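You operate a simulated robot arm through the tools that you are given. There is no shell and no other tool. Be economical: measure what you need, move in short steps, check, and stop when the job is done.

You run a simulated robot arm. Do the job below in one go: nothing can be reset, and whatever is moved stays where it is left.

TASK
Put one of the grey dose cups from the top of the blue bench on top of the green canister.

Only the result counts: the job must be done as asked and must still hold three seconds after the hand-in. Knocking over, shifting, dropping, spilling or breaking anything else fails it.

THE ROBOT
A 7-joint arm with a two-finger parallel gripper, fixed in place. Base frame: the origin is at the foot of the arm, x ahead of it, y to its left, z up; the work surface is at about z = 86. Units: cm, degrees, N and s.
With the tool pointing down near the work surface it reaches from about 24 to 68 cm from the base axis. Its first joint turns from -66.0 to 66.0 degrees. Payload 2.4 kg.
The TCP is the grasp point between the finger pads, 3 cm short of the fingertips. In the tool frame z runs along the fingers and y along their closing line. The gripper opens to 9.4 cm. The fingers are 2.8 cm wide and 1 cm thick; the gripper's body (5 by 9.6 cm) begins 5.5 cm behind the TCP.
Orientation is that of the tool frame in the base frame, as a unit quaternion [x, y, z, w]. With the fingers straight down and closing along the base's y, the tool's x points along the base's -x, its y along +y and its z along -z.

THE INTERFACE
- The arm moves only by the tool jog_arm. Its argument "series" is a list of rows, each a list of 7 numbers: the turn, a rotation vector about the base's x, y, z in degrees, then the shift along the base's x, y, z in cm, then the gripper command, from -1 (shut) to 1 (fully open), values between in proportion. In form: [[ax, ay, az, x, y, z, jaw], ...]. A call has 1 to 20 rows; each row is the pose to reach, as a shift and turn from the pose commanded when the call began. Rows are played at 5 a second. More than 5 cm and 8.6 degrees between two rows, or a gripper value outside its range, and nothing of the call is played. Where a pose cannot be reached the arm comes as near as it can. A force on the tool above 40 N (or 10 N above the force at the start of the call, whichever is more), or a blocked arm, ends the call early, and 0.2 s more pass. The fingers move at their own pace (about 15.3 cm/s each) and stop on an object; they squeeze with about 33 N. The grip force told is the motor's: it shows also when the fingers shut on nothing. Time passes only in rows, and 0.2 s behind the last, so rows that repeat a pose let the fingers close. The reply holds the time, the measured pose of the TCP, the force on the tool along the base axes, the opening and the grip force, in the units named above and with some noise.
- Cameras (640 x 400 px; columns grow to the right, rows downward): "scene" is fixed at [5.07, 48.69, 144.45]; the picture's right is [-0.60, -0.80, 0.00], its down [-0.47, 0.35, -0.81] and it looks along [0.65, -0.49, -0.59] (base axes); focal length 284 px, centre (320, 200). "wrist" rides on the gripper at [-3.7, 0, -5.8] in the tool frame; the picture's right is [0.00, -1.00, 0.00], its down [0.97, 0.00, -0.24] and it looks along [0.24, 0.00, 0.97] (tool axes); focal length 218 px, centre (320, 200).
- grab_frame(camera): a new picture of that camera. It takes no simulated time.
- point_at(camera, pixels): for up to 12 pixels [column, row] of the newest picture of that camera ("zoom" is the newest enlarged one), the place [x, y, z] in the base frame of the surface seen there, good to about 0.3 cm. It takes no simulated time.
- zoom(camera, box): a new picture of the part [left, top, right, bottom] of that camera's present view, enlarged. It takes no simulated time.
- close_job(): hands the job in; it is judged then, once.

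Work in short steps. Measure before you move; look again where a grasp or a placing could have gone wrong, and mend it. You have 60 turns and 20 pictures in all, those below and enlarged ones among them. Open the gripper and draw the arm clear of the work before you hand the job in, unless the task says otherwise; then end with one line.

The tools are called as a command line: name --pt "numbers of a row" for each row, then --argument value for the rest, lists and objects as JSON in quotes. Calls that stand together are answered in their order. jog_arm: Moves the arm, as the interface text tells. Its arguments: {"type":"object","properties":{"series":{"type":"array"}},"required":["series"]} The other tools are called the same way: grab_frame (camera) takes a picture; point_at (camera, pixels) gives the place of the surface under pixels of a picture; zoom (camera, box) takes an enlarged picture of a part of a camera's view; close_job () hands the job in.

At the start:

```text
clock: 0.0
tool_pos: [33.89, 8.45, 121.35]
orientation: [0.0, 1.0, 0.0, 0.0]
ft_force: [0.1, 0.8, 0.6]
finger_gap: 9.42
grip_force: 0.1
```

scene: 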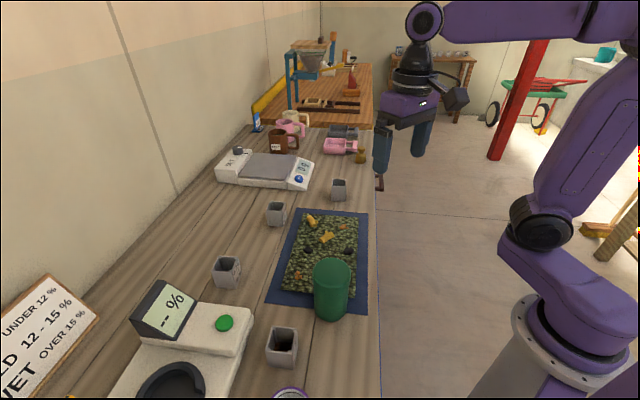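
wrist: 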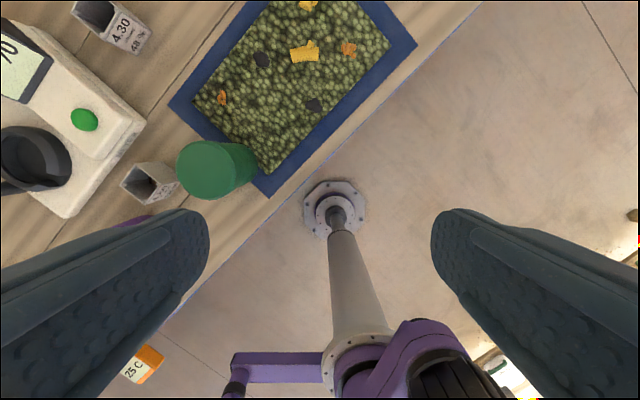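

The pictures show grey cups at about (339,189), (276,213), (227,271) and (282,347), and a green canister at (331,290) on the blue mat. I zoom to find the "blue bench" and to see the cups in detail.

zoom --camera "scene" --box '[200, 170, 400, 400]'

zoom --camera "scene" --box '[200, 20, 440, 200]'

```text
1.74 times, centred on (300, 285) of scene
```

zoom: 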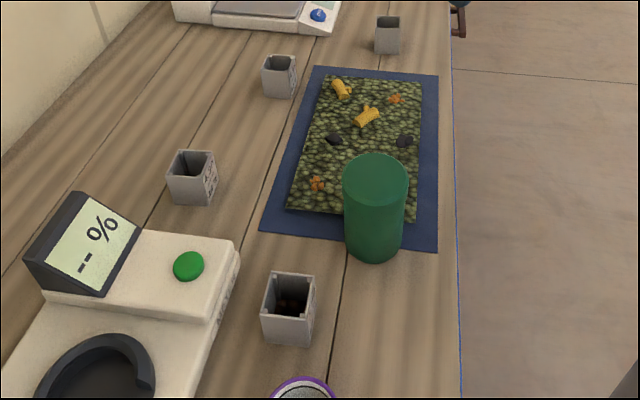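

```text
2.22 times, centred on (320, 110) of scene
```

zoom: 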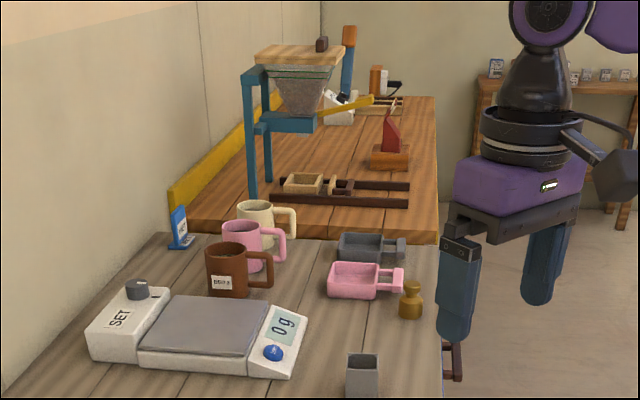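

The near bench has a blue edge and four grey cups stand on it, so it is probably the blue bench. I measure the cups (their rims and bases) and the canister top.

point_at --camera "scene" --pixels '[[339, 195], [276, 222], [227, 283], [282, 360], [331, 268], [316, 268], [348, 268], [331, 261], [331, 278], [376, 300], [250, 240], [341, 181]]'

zoom --camera "scene" --box '[200, 230, 360, 330]'

zoom --camera "scene" --box '[250, 170, 370, 245]'

```text
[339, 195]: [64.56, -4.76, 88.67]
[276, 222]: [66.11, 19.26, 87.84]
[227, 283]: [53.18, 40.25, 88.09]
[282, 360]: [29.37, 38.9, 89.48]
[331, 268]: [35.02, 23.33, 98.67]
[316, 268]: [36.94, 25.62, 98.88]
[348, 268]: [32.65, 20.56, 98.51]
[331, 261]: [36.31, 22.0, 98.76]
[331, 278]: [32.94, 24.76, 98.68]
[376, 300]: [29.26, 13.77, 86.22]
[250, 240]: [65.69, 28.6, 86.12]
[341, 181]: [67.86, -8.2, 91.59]
```

```text
4.00 times, centred on (280, 280) of scene
```

zoom: 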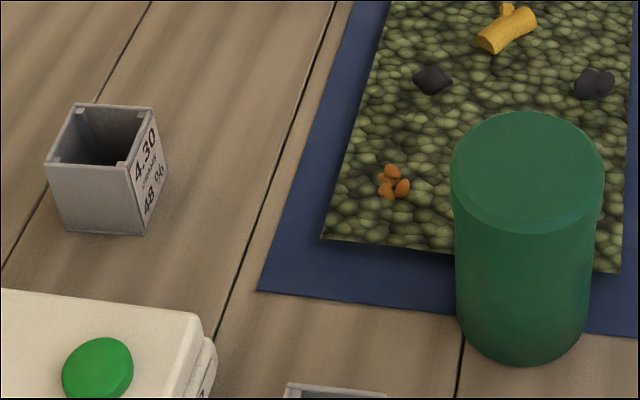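

```text
5.33 times, centred on (310, 208) of scene
```

zoom: 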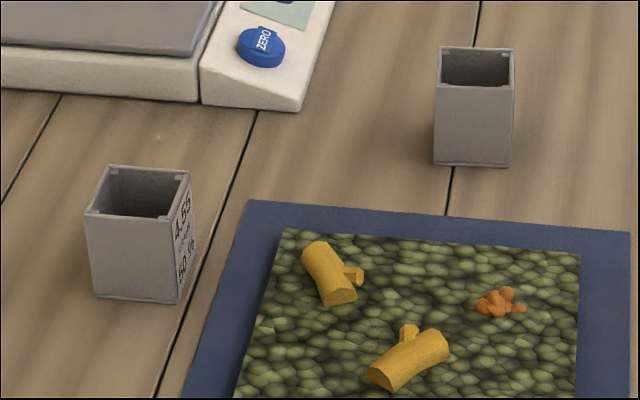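

The lid of the canister is at z≈98.7, centred near (35,23). The nearest cup at (282,347) seems to hold something, so I look into it.

zoom --camera "scene" --box '[242, 320, 322, 370]'

zoom --camera "wrist" --box '[70, 120, 270, 245]'

```text
8.00 times, centred on (282, 345) of scene
```

zoom: 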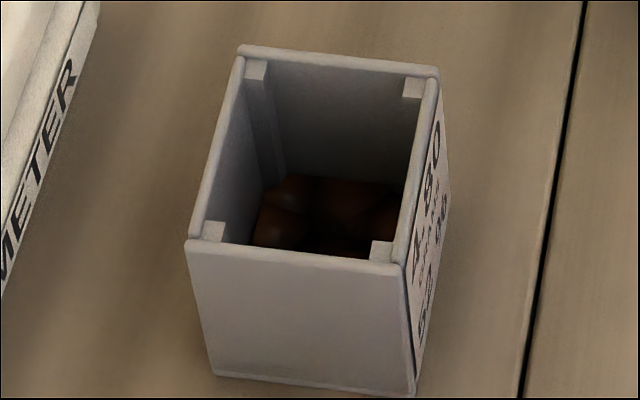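

```text
3.20 times, centred on (170, 182) of wrist
```

zoom: 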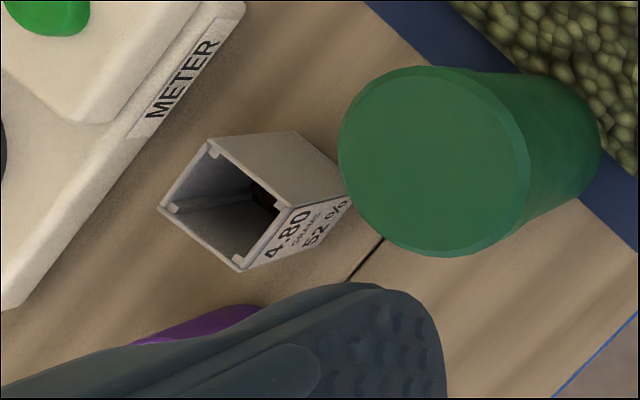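

The near cup holds beans, so I leave it. The cup at (339,189), around (65.5,-5.5), looks empty and has free space around it. I move the hand over towards it, high up, to look with the wrist camera.

jog_arm --pt "0 0 0 4 -2 -1 1" --pt "0 0 0 8 -4 -2 1" --pt "0 0 0 12 -6 -4 1" --pt "0 0 0 16 -8 -6 1" --pt "0 0 0 20 -10 -8 1" --pt "0 0 0 24 -12 -10 1" --pt "0 0 0 28 -13 -12 1" --pt "0 0 0 28 -13 -12 1"

grab_frame --camera "wrist"

```text
clock: 1.8
tool_pos: [61.84, -4.32, 109.55]
orientation: [0.0, 1.0, 0.001, 0.0]
ft_force: [-0.5, 0.6, 0.2]
finger_gap: 9.42
grip_force: 0.0
```

```text
11 pictures are left
```

wrist: 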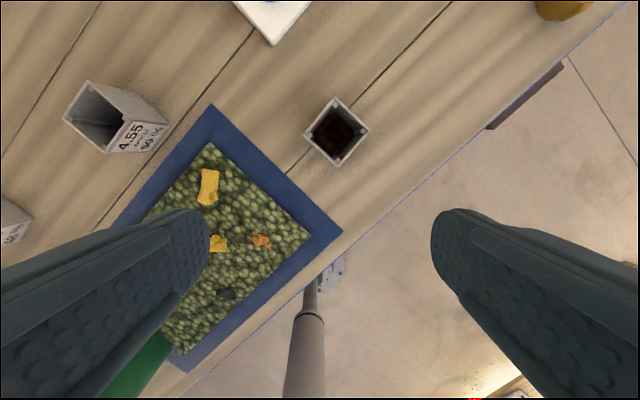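

This cup shows something dark brown inside at (337,132); the 4.55 cup at (110,115) looks empty. I zoom on both.

zoom --camera "wrist" --box '[285, 85, 389, 150]'

point_at --camera "wrist" --pixels '[[336, 99], [306, 131], [338, 164], [368, 129], [337, 140], [88, 83], [65, 120], [103, 151], [120, 110], [95, 118]]'

zoom --camera "wrist" --box '[50, 70, 178, 150]'

```text
6.15 times, centred on (337, 118) of wrist
```

zoom: 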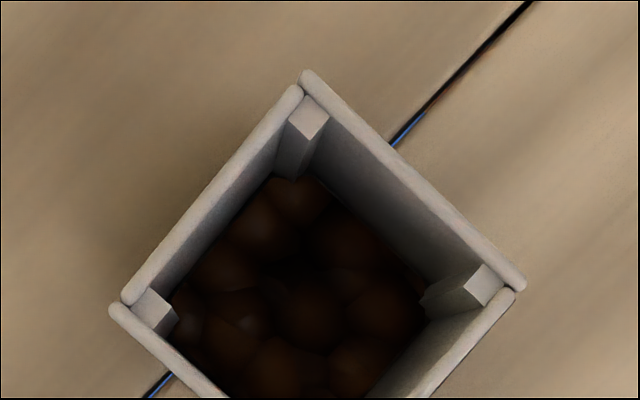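

```text
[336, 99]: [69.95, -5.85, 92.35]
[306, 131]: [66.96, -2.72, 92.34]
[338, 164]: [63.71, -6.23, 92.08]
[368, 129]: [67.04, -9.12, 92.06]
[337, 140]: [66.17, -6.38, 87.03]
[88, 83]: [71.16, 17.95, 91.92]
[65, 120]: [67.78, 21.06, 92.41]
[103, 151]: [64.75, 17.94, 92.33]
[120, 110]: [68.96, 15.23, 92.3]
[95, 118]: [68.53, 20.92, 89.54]
```

```text
5.00 times, centred on (114, 110) of wrist
```

zoom: 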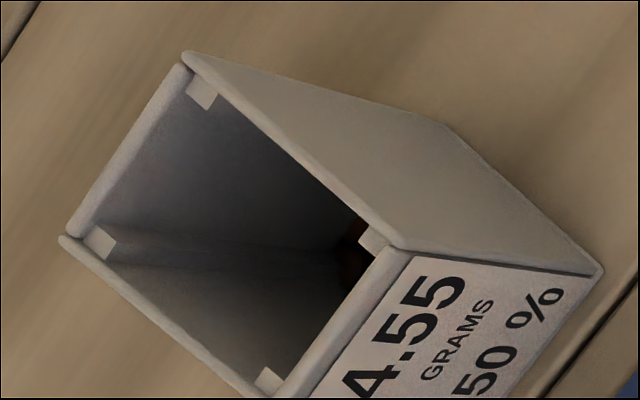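

All the cups seem to hold beans, so I will carry one upright. This one is centred at (66.9,-6.0), its rim at 92.2, its side about 4.5 cm, and its sides run at about 46° to the base axes. I turn the hand 46° and centre it above, still high.

jog_arm --pt "0 0 8 1 -0.3 -1 1" --pt "0 0 16 2 -0.6 -2 1" --pt "0 0 24 3 -0.9 -3 1" --pt "0 0 32 4 -1.2 -4 1" --pt "0 0 40 5 -1.5 -5 1" --pt "0 0 46 5 -1.6 -6 1" --pt "0 0 46 5 -1.6 -6 1" --pt "0 0 46 5 -1.6 -6 1"

grab_frame --camera "wrist"

```text
clock: 3.6
tool_pos: [66.88, -6.09, 103.43]
orientation: [-0.391, 0.921, 0.0, 0.0]
ft_force: [0.6, 0.3, 0.8]
finger_gap: 9.4
grip_force: 0.1
```

```text
8 pictures are left
```

wrist: 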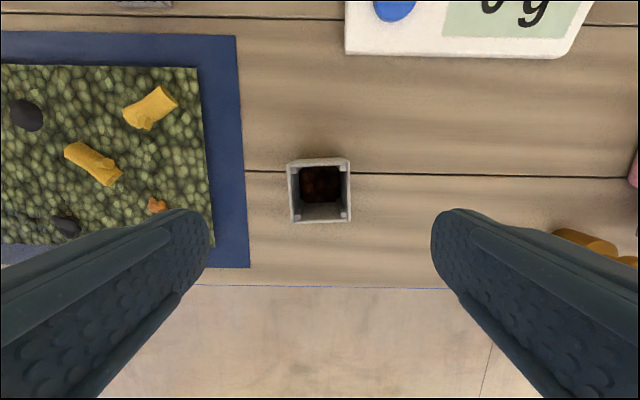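

The cup at (320,190) lies between the fingers, turned about 3° anticlockwise relative to the hand. I measure its rim corners.

point_at --camera "wrist" --pixels '[[290, 164], [348, 161], [348, 218], [294, 219], [640, 130], [590, 240]]'

```text
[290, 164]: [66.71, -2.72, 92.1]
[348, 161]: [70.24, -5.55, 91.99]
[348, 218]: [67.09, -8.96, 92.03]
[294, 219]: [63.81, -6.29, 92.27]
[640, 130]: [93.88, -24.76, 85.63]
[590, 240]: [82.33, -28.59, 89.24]
```

The cup is centred at (66.96,-5.88), turned about 3° more. I correct and go down to TCP z≈90, leaving 1 cm under the fingertips.

jog_arm --pt "0 0 3 0.1 0.2 -2 1" --pt "0 0 3 0.1 0.2 -5 1" --pt "0 0 3 0.1 0.2 -8 1" --pt "0 0 3 0.1 0.2 -10 1" --pt "0 0 3 0.1 0.2 -12 1" --pt "0 0 3 0.1 0.2 -13.3 1" --pt "0 0 3 0.1 0.2 -13.3 1"

grab_frame --camera "wrist"

```text
clock: 5.2
tool_pos: [67.01, -6.01, 90.1]
orientation: [-0.415, 0.91, -0.001, 0.0]
ft_force: [0.0, 0.2, -0.1]
finger_gap: 9.4
grip_force: 0.0
```

```text
7 pictures are left
```

wrist: 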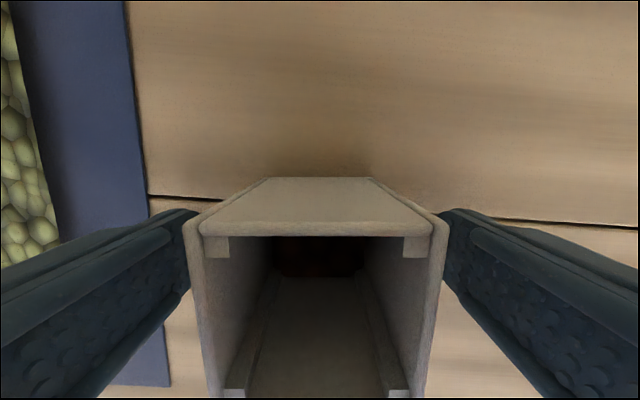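

The cup stands centred between the fingers, so I close gently and then lift slowly.

jog_arm --pt "0 0 0 0 0 0 0.3" --pt "0 0 0 0 0 0 0.05" --pt "0 0 0 0 0 0 -0.3" --pt "0 0 0 0 0 0 -1" --pt "0 0 0 0 0 0 -1" --pt "0 0 0 0 0 0 -1"

jog_arm --pt "0 0 0 0 0 0.5 -1" --pt "0 0 0 0 0 1.5 -1" --pt "0 0 0 0 0 3 -1" --pt "0 0 0 0 0 5 -1" --pt "0 0 0 0 0 7 -1" --pt "0 0 0 0 0 9 -1" --pt "0 0 0 0 0 11 -1" --pt "0 0 0 0 0 13 -1" --pt "0 0 0 0 0 15 -1" --pt "0 0 0 0 0 17 -1" --pt "0 0 0 0 0 18 -1" --pt "0 0 0 0 0 18 -1"

grab_frame --camera "scene"

```text
clock: 6.6
tool_pos: [67.13, -5.93, 90.12]
orientation: [-0.414, 0.91, 0.0, 0.0]
ft_force: [0.4, -0.7, 0.2]
finger_gap: 5.38
grip_force: 33.3
```

```text
clock: 9.2
tool_pos: [66.99, -5.94, 108.05]
orientation: [-0.415, 0.91, 0.0, 0.0]
ft_force: [0.1, 0.4, -0.3]
finger_gap: 4.89
grip_force: 32.9
```

```text
6 pictures are left
```

scene: 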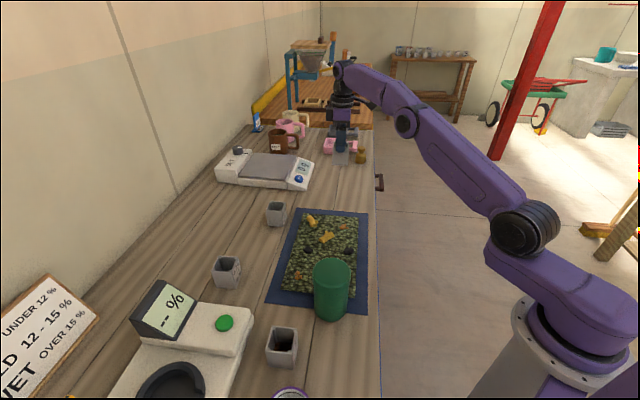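

The cup has left the bench (the spot at (339,189) is clear). I check the grip with the wrist camera and measure the lid's edges.

grab_frame --camera "wrist"

zoom --camera "scene" --box '[292, 245, 372, 295]'

```text
5 pictures are left
```

wrist: 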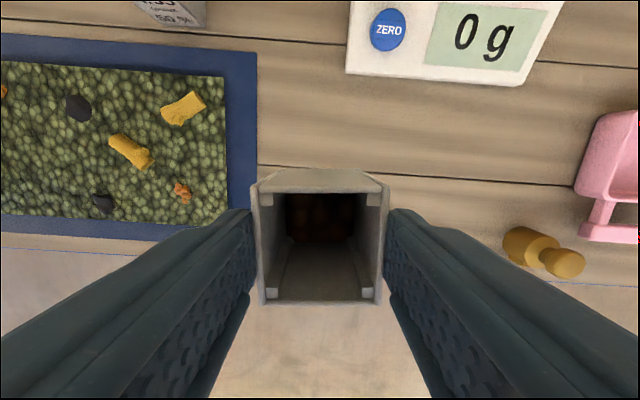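

```text
8.00 times, centred on (332, 270) of scene
```

zoom: 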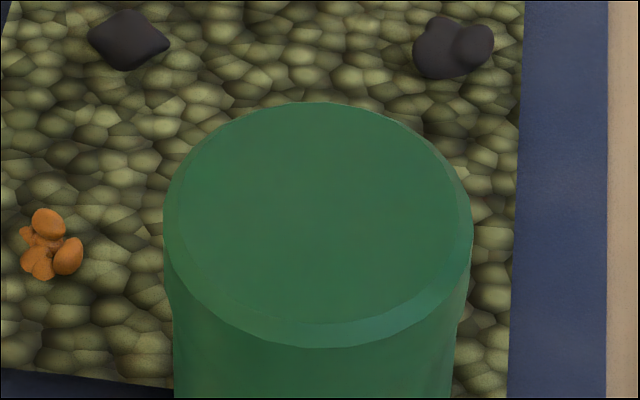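

The cup looks smaller than it did at the grasp (about 130 px against 265 px wide), so it may have slipped down in the fingers. I measure the cup's rim in the hand and the lid.

point_at --camera "wrist" --pixels '[[256, 190], [386, 190], [265, 302], [375, 302], [320, 172], [320, 225], [250, 215], [392, 215]]'

point_at --camera "zoom" --pixels '[[318, 112], [180, 225], [462, 225], [318, 335], [200, 165], [430, 165], [220, 290], [420, 290], [318, 220]]'

```text
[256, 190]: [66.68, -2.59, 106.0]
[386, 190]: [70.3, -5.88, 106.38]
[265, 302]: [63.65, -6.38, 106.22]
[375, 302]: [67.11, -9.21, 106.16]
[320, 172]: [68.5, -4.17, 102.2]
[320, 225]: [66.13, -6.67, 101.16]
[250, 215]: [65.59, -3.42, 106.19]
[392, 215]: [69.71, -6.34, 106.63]
```

```text
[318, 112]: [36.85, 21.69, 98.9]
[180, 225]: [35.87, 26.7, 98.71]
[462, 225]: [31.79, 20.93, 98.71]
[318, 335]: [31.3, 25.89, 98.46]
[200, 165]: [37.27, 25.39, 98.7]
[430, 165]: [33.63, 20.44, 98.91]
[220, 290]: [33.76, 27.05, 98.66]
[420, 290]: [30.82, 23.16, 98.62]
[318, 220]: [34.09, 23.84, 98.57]
```

The rim is now at 106.2 with the TCP at 108.05: the cup was gripped slightly askew (gap 5.38, now flush at 4.89) and slid 4 cm down, so only the fingertips hold it. I lower it gently straight back to its place to re-grip it.

jog_arm --pt "0 0 0 0 0 -1 -1" --pt "0 0 0 0 0 -2.5 -1" --pt "0 0 0 0 0 -4.5 -1" --pt "0 0 0 0 0 -6.5 -1" --pt "0 0 0 0 0 -8.5 -1" --pt "0 0 0 0 0 -10.5 -1" --pt "0 0 0 0 0 -12 -1" --pt "0 0 0 0 0 -13 -1" --pt "0 0 0 0 0 -13.4 -1" --pt "0 0 0 0 0 -13.4 -1"

grab_frame --camera "wrist"

point_at --camera "wrist" --pixels '[[256, 190], [386, 190], [265, 302], [375, 302], [250, 215], [392, 215]]'

```text
clock: 11.4
tool_pos: [67.02, -5.73, 94.67]
orientation: [-0.415, 0.91, 0.0, 0.0]
ft_force: [0.6, 0.5, -1.1]
finger_gap: 4.91
grip_force: 33.3
```

```text
3 pictures are left
```

wrist: 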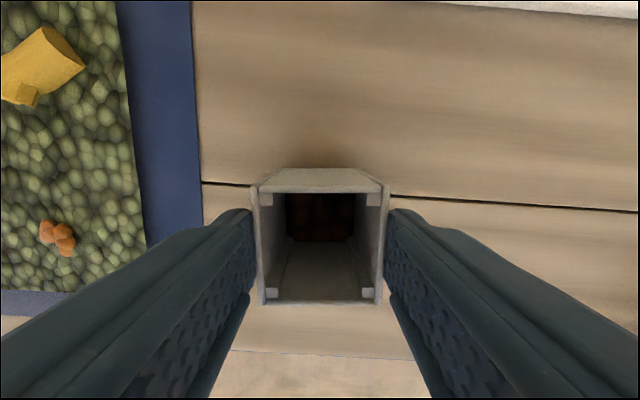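

```text
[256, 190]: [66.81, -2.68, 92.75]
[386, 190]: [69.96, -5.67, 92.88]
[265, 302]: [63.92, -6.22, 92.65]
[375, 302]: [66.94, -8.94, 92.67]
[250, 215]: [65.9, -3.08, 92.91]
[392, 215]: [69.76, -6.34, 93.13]
```

The view is identical, so the slip has stopped; the rim is at 92.7, 0.5 cm above its standing height. I lower it to touch the bench in small steps.

jog_arm --pt "0 0 0 0 0 -0.15 -1" --pt "0 0 0 0 0 -0.3 -1" --pt "0 0 0 0 0 -0.4 -1" --pt "0 0 0 0 0 -0.5 -1" --pt "0 0 0 0 0 -0.5 -1"

```text
clock: 12.6
tool_pos: [66.92, -5.9, 94.25]
orientation: [-0.414, 0.91, 0.0, 0.0]
ft_force: [-0.4, -0.8, 0.1]
finger_gap: 4.87
grip_force: 33.1
```

No contact is felt yet (force 0.1 N), so I go on down in 0.1 cm steps.

jog_arm --pt "0 0 0 0 0 -0.1 -1" --pt "0 0 0 0 0 -0.2 -1" --pt "0 0 0 0 0 -0.2 -1"

```text
clock: 13.4
tool_pos: [67.01, -5.95, 93.98]
orientation: [-0.415, 0.91, 0.001, 0.0]
ft_force: [-0.9, -0.4, -1.7]
finger_gap: 4.9
grip_force: 33.4
```

jog_arm --pt "0 0 0 0 0 -0.1 -1" --pt "0 0 0 0 0 -0.2 -1" --pt "0 0 0 0 0 -0.2 -1"

```text
clock: 14.2
tool_pos: [66.98, -5.87, 93.9]
orientation: [-0.414, 0.91, -0.001, 0.002]
ft_force: [-2.7, -0.3, 9.8]
finger_gap: 4.89
grip_force: 33.3
```

Contact with the bench (9.8 N) at TCP z≈93.9. I open, go down to about 89.8 and close again; the cup is now square to the fingers.

jog_arm --pt "0 0 0 0 0 0.1 -0.7" --pt "0 0 0 0 0 0.1 0.4" --pt "0 0 0 0 0 0.1 0.9" --pt "0 0 0 0 0 -1 0.9" --pt "0 0 0 0 0 -2.5 0.9" --pt "0 0 0 0 0 -4 0.9" --pt "0 0 0 0 0 -4 0.9" --pt "0 0 0 0 0 -4 0.3" --pt "0 0 0 0 0 -4 0.07" --pt "0 0 0 0 0 -4 -0.2" --pt "0 0 0 0 0 -4 -1" --pt "0 0 0 0 0 -4 -1" --pt "0 0 0 0 0 -4 -1"

```text
clock: 17.0
tool_pos: [66.86, -5.99, 89.83]
orientation: [-0.415, 0.91, 0.0, 0.001]
ft_force: [-0.1, -0.4, -0.3]
finger_gap: 5.36
grip_force: 32.7
```

The gap is again 5.36 here, though it was 4.89 higher up: the fingertips are likely biting on a wider base lip, which would explain the slip. I open, go up 1.8 cm and close on the plain wall.

jog_arm --pt "0 0 0 0 0 0 0.3" --pt "0 0 0 0 0 0 0.6" --pt "0 0 0 0 0 1 0.6" --pt "0 0 0 0 0 1.8 0.6" --pt "0 0 0 0 0 1.8 0.2" --pt "0 0 0 0 0 1.8 0.07" --pt "0 0 0 0 0 1.8 -0.2" --pt "0 0 0 0 0 1.8 -1" --pt "0 0 0 0 0 1.8 -1" --pt "0 0 0 0 0 1.8 -1"

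```text
clock: 19.2
tool_pos: [66.93, -5.85, 91.58]
orientation: [-0.415, 0.91, 0.0, 0.0]
ft_force: [-0.4, 0.0, 3.1]
finger_gap: 5.36
grip_force: 33.3
```

The gap is the same 5.36 here, so the base lip is not the cause. I lift just 1 cm slowly and watch the gap as a sign of slip.

jog_arm --pt "0 0 0 0 0 0.2 -1" --pt "0 0 0 0 0 0.5 -1" --pt "0 0 0 0 0 0.8 -1" --pt "0 0 0 0 0 1.0 -1" --pt "0 0 0 0 0 1.0 -1"

grab_frame --camera "wrist"

point_at --camera "wrist" --pixels '[[244, 240], [396, 240], [235, 240], [405, 240], [225, 240], [415, 240], [250, 230], [390, 230], [235, 260], [405, 260]]'

```text
clock: 20.4
tool_pos: [66.94, -5.99, 92.65]
orientation: [-0.414, 0.91, 0.0, -0.001]
ft_force: [-0.3, -0.1, -1.1]
finger_gap: 5.36
grip_force: 32.8
```

```text
2 pictures are left
```

wrist: 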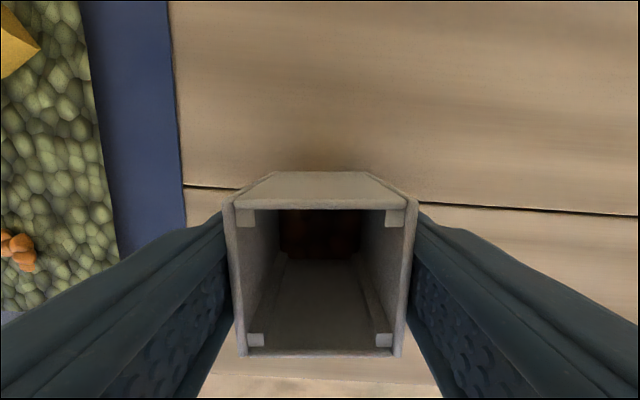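

```text
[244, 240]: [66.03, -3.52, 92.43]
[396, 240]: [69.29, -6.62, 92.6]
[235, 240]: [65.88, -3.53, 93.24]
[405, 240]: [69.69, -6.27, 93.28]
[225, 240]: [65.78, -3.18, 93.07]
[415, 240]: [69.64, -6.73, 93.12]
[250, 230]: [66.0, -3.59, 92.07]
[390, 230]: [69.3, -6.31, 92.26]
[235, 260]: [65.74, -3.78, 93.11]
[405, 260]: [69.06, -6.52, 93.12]
```

The rim (93.15) is 0.5 cm above the TCP (92.65), so the cup has lifted without slipping. I lift on slowly and keep watching the gap.

jog_arm --pt "0 0 0 0 0 0.3 -1" --pt "0 0 0 0 0 0.8 -1" --pt "0 0 0 0 0 1.5 -1" --pt "0 0 0 0 0 2.3 -1" --pt "0 0 0 0 0 3.1 -1" --pt "0 0 0 0 0 3.9 -1" --pt "0 0 0 0 0 4.7 -1" --pt "0 0 0 0 0 5.5 -1" --pt "0 0 0 0 0 6.3 -1" --pt "0 0 0 0 0 7.1 -1" --pt "0 0 0 0 0 7.9 -1" --pt "0 0 0 0 0 8.7 -1" --pt "0 0 0 0 0 9.5 -1" --pt "0 0 0 0 0 10.3 -1" --pt "0 0 0 0 0 11.1 -1" --pt "0 0 0 0 0 11.9 -1" --pt "0 0 0 0 0 12.7 -1" --pt "0 0 0 0 0 13.5 -1" --pt "0 0 0 0 0 14.2 -1" --pt "0 0 0 0 0 14.5 -1"

```text
clock: 24.6
tool_pos: [66.93, -5.86, 107.27]
orientation: [-0.415, 0.91, 0.0, 0.0]
ft_force: [0.0, -1.2, -1.3]
finger_gap: 5.37
grip_force: 33.2
```

The gap is steady at 5.37 at z 107. The lid's centre from the edge points is about (33.95,23.85), so I carry the cup there along a smooth path, at z≈110 and with the orientation kept.

jog_arm --pt "0 0 0 -0.33 0.3 0.4 -1" --pt "0 0 0 -0.99 0.89 1 -1" --pt "0 0 0 -1.98 1.78 1.6 -1" --pt "0 0 0 -3.3 2.97 2.2 -1" --pt "0 0 0 -4.95 4.46 2.5 -1" --pt "0 0 0 -6.8 6.1 2.5 -1" --pt "0 0 0 -8.6 7.7 2.5 -1" --pt "0 0 0 -10.6 9.5 2.5 -1" --pt "0 0 0 -12.5 11.3 2.5 -1" --pt "0 0 0 -14.5 13.1 2.5 -1" --pt "0 0 0 -16.5 14.85 2.5 -1" --pt "0 0 0 -18.5 16.6 2.5 -1" --pt "0 0 0 -20.5 18.4 2.5 -1" --pt "0 0 0 -22.4 20.2 2.5 -1" --pt "0 0 0 -24.4 22 2.5 -1" --pt "0 0 0 -26.4 23.8 2.5 -1" --pt "0 0 0 -28.4 25.5 2.5 -1" --pt "0 0 0 -30.4 27.3 2.5 -1" --pt "0 0 0 -32 28.8 2.5 -1" --pt "0 0 0 -33 29.7 2.5 -1"

```text
clock: 28.8
tool_pos: [33.78, 23.76, 109.58]
orientation: [-0.414, 0.91, 0.0, 0.0]
ft_force: [0.8, -0.9, -1.0]
finger_gap: 5.37
grip_force: 33.2
```

The hand is above the canister at (33.8,23.8) with the gap unchanged. I lower to just above the lid (contact is expected near TCP z 104.2) and check with a scene picture.

jog_arm --pt "0 0 0 0.1 0.05 -0.4 -1" --pt "0 0 0 0.1 0.05 -1.2 -1" --pt "0 0 0 0.1 0.05 -2 -1" --pt "0 0 0 0.1 0.05 -2.8 -1" --pt "0 0 0 0.1 0.05 -3.6 -1" --pt "0 0 0 0.1 0.05 -4.2 -1" --pt "0 0 0 0.1 0.05 -4.5 -1" --pt "0 0 0 0.1 0.05 -4.5 -1"

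zoom --camera "scene" --box '[260, 200, 420, 330]'

```text
clock: 30.6
tool_pos: [34.14, 23.82, 105.08]
orientation: [-0.415, 0.91, -0.001, 0.0]
ft_force: [0.0, -0.7, -0.6]
finger_gap: 5.35
grip_force: 33.1
```

```text
3.08 times, centred on (340, 265) of scene
```

zoom: 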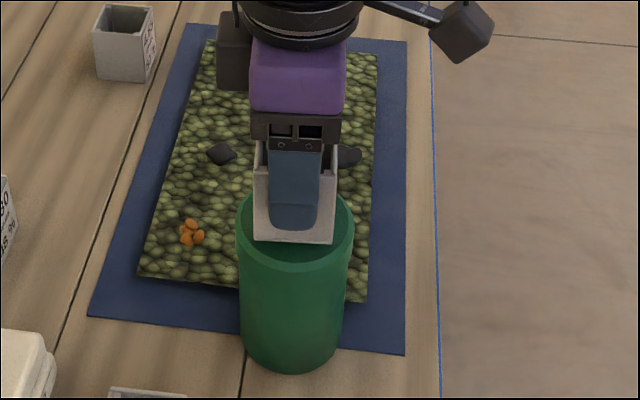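

The cup is centred over the lid (cup base columns 254–334, lid 236–354 in the enlarged picture). I lower in small steps until contact.

jog_arm --pt "0 0 0 0 0 -0.15 -1" --pt "0 0 0 0 0 -0.3 -1" --pt "0 0 0 0 0 -0.45 -1" --pt "0 0 0 0 0 -0.55 -1" --pt "0 0 0 0 0 -0.55 -1"

```text
clock: 31.8
tool_pos: [34.04, 24.11, 104.52]
orientation: [-0.414, 0.91, 0.0, 0.001]
ft_force: [0.1, -0.4, -0.5]
finger_gap: 5.33
grip_force: 33.0
```

No contact yet at 104.5, so I go on slowly.

jog_arm --pt "0 0 0 0 0 -0.1 -1" --pt "0 0 0 0 0 -0.2 -1" --pt "0 0 0 0 0 -0.2 -1"

```text
clock: 32.6
tool_pos: [34.16, 23.94, 104.44]
orientation: [-0.415, 0.91, 0.0, 0.0]
ft_force: [-0.6, -1.3, -0.7]
finger_gap: 5.35
grip_force: 33.3
```

jog_arm --pt "0 0 0 0 0 -0.1 -1" --pt "0 0 0 0 0 -0.15 -1" --pt "0 0 0 0 0 -0.15 -1"

```text
clock: 33.4
tool_pos: [34.02, 23.67, 104.27]
orientation: [-0.415, 0.91, 0.0, 0.0]
ft_force: [-0.2, 0.2, -0.3]
finger_gap: 5.36
grip_force: 32.6
```

Still free at 104.27; I take another small step.

jog_arm --pt "0 0 0 0 0 -0.1 -1" --pt "0 0 0 0 0 -0.15 -1" --pt "0 0 0 0 0 -0.15 -1"

```text
clock: 34.2
tool_pos: [34.06, 23.73, 104.17]
orientation: [-0.415, 0.91, 0.0, 0.0]
ft_force: [-4.4, -3.4, 22.9]
finger_gap: 5.36
grip_force: 33.3
```

Firm contact (22.9 N). I ease up 0.1 cm, open slowly and draw straight up.

jog_arm --pt "0 0 0 0 0 0.08 -1" --pt "0 0 0 0 0 0.1 -1" --pt "0 0 0 0 0 0.1 0.2" --pt "0 0 0 0 0 0.1 0.35" --pt "0 0 0 0 0 0.1 0.6" --pt "0 0 0 0 0 0.1 0.8" --pt "0 0 0 0 0 0.1 0.8" --pt "0 0 0 0 0 1 0.8" --pt "0 0 0 0 0 2.5 0.8" --pt "0 0 0 0 0 4.5 0.8" --pt "0 0 0 0 0 7 0.8" --pt "0 0 0 0 0 10 0.8" --pt "0 0 0 0 0 13 0.8" --pt "0 0 0 0 0 16 0.8" --pt "0 0 0 4 -2 18 0.8" --pt "0 0 0 8 -5 18 0.8" --pt "0 0 0 12 -8 18 0.8" --pt "0 0 0 15 -12 18 0.8" --pt "0 0 0 15 -12 18 0.8"

grab_frame --camera "scene"

```text
clock: 38.2
tool_pos: [49.04, 11.72, 121.92]
orientation: [-0.414, 0.91, -0.001, 0.0]
ft_force: [-0.9, 0.6, 0.4]
finger_gap: 8.46
grip_force: 0.1
```

```text
0 pictures are left
```

scene: 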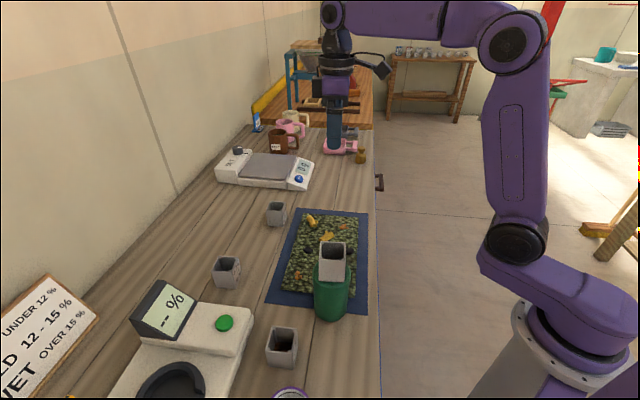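

The cup stands upright on the lid at (332,262), everything else is in its place, and the arm is clear. I hand in.

close_job

```text
The job is handed in.
```

One grey dose cup from the blue-edged bench now stands upright and centred on the green canister, and in the last picture nothing else had been moved; on the first lift the cup slid 4 cm in the fingers, so I set it back on its spot and re-gripped it before carrying it over.
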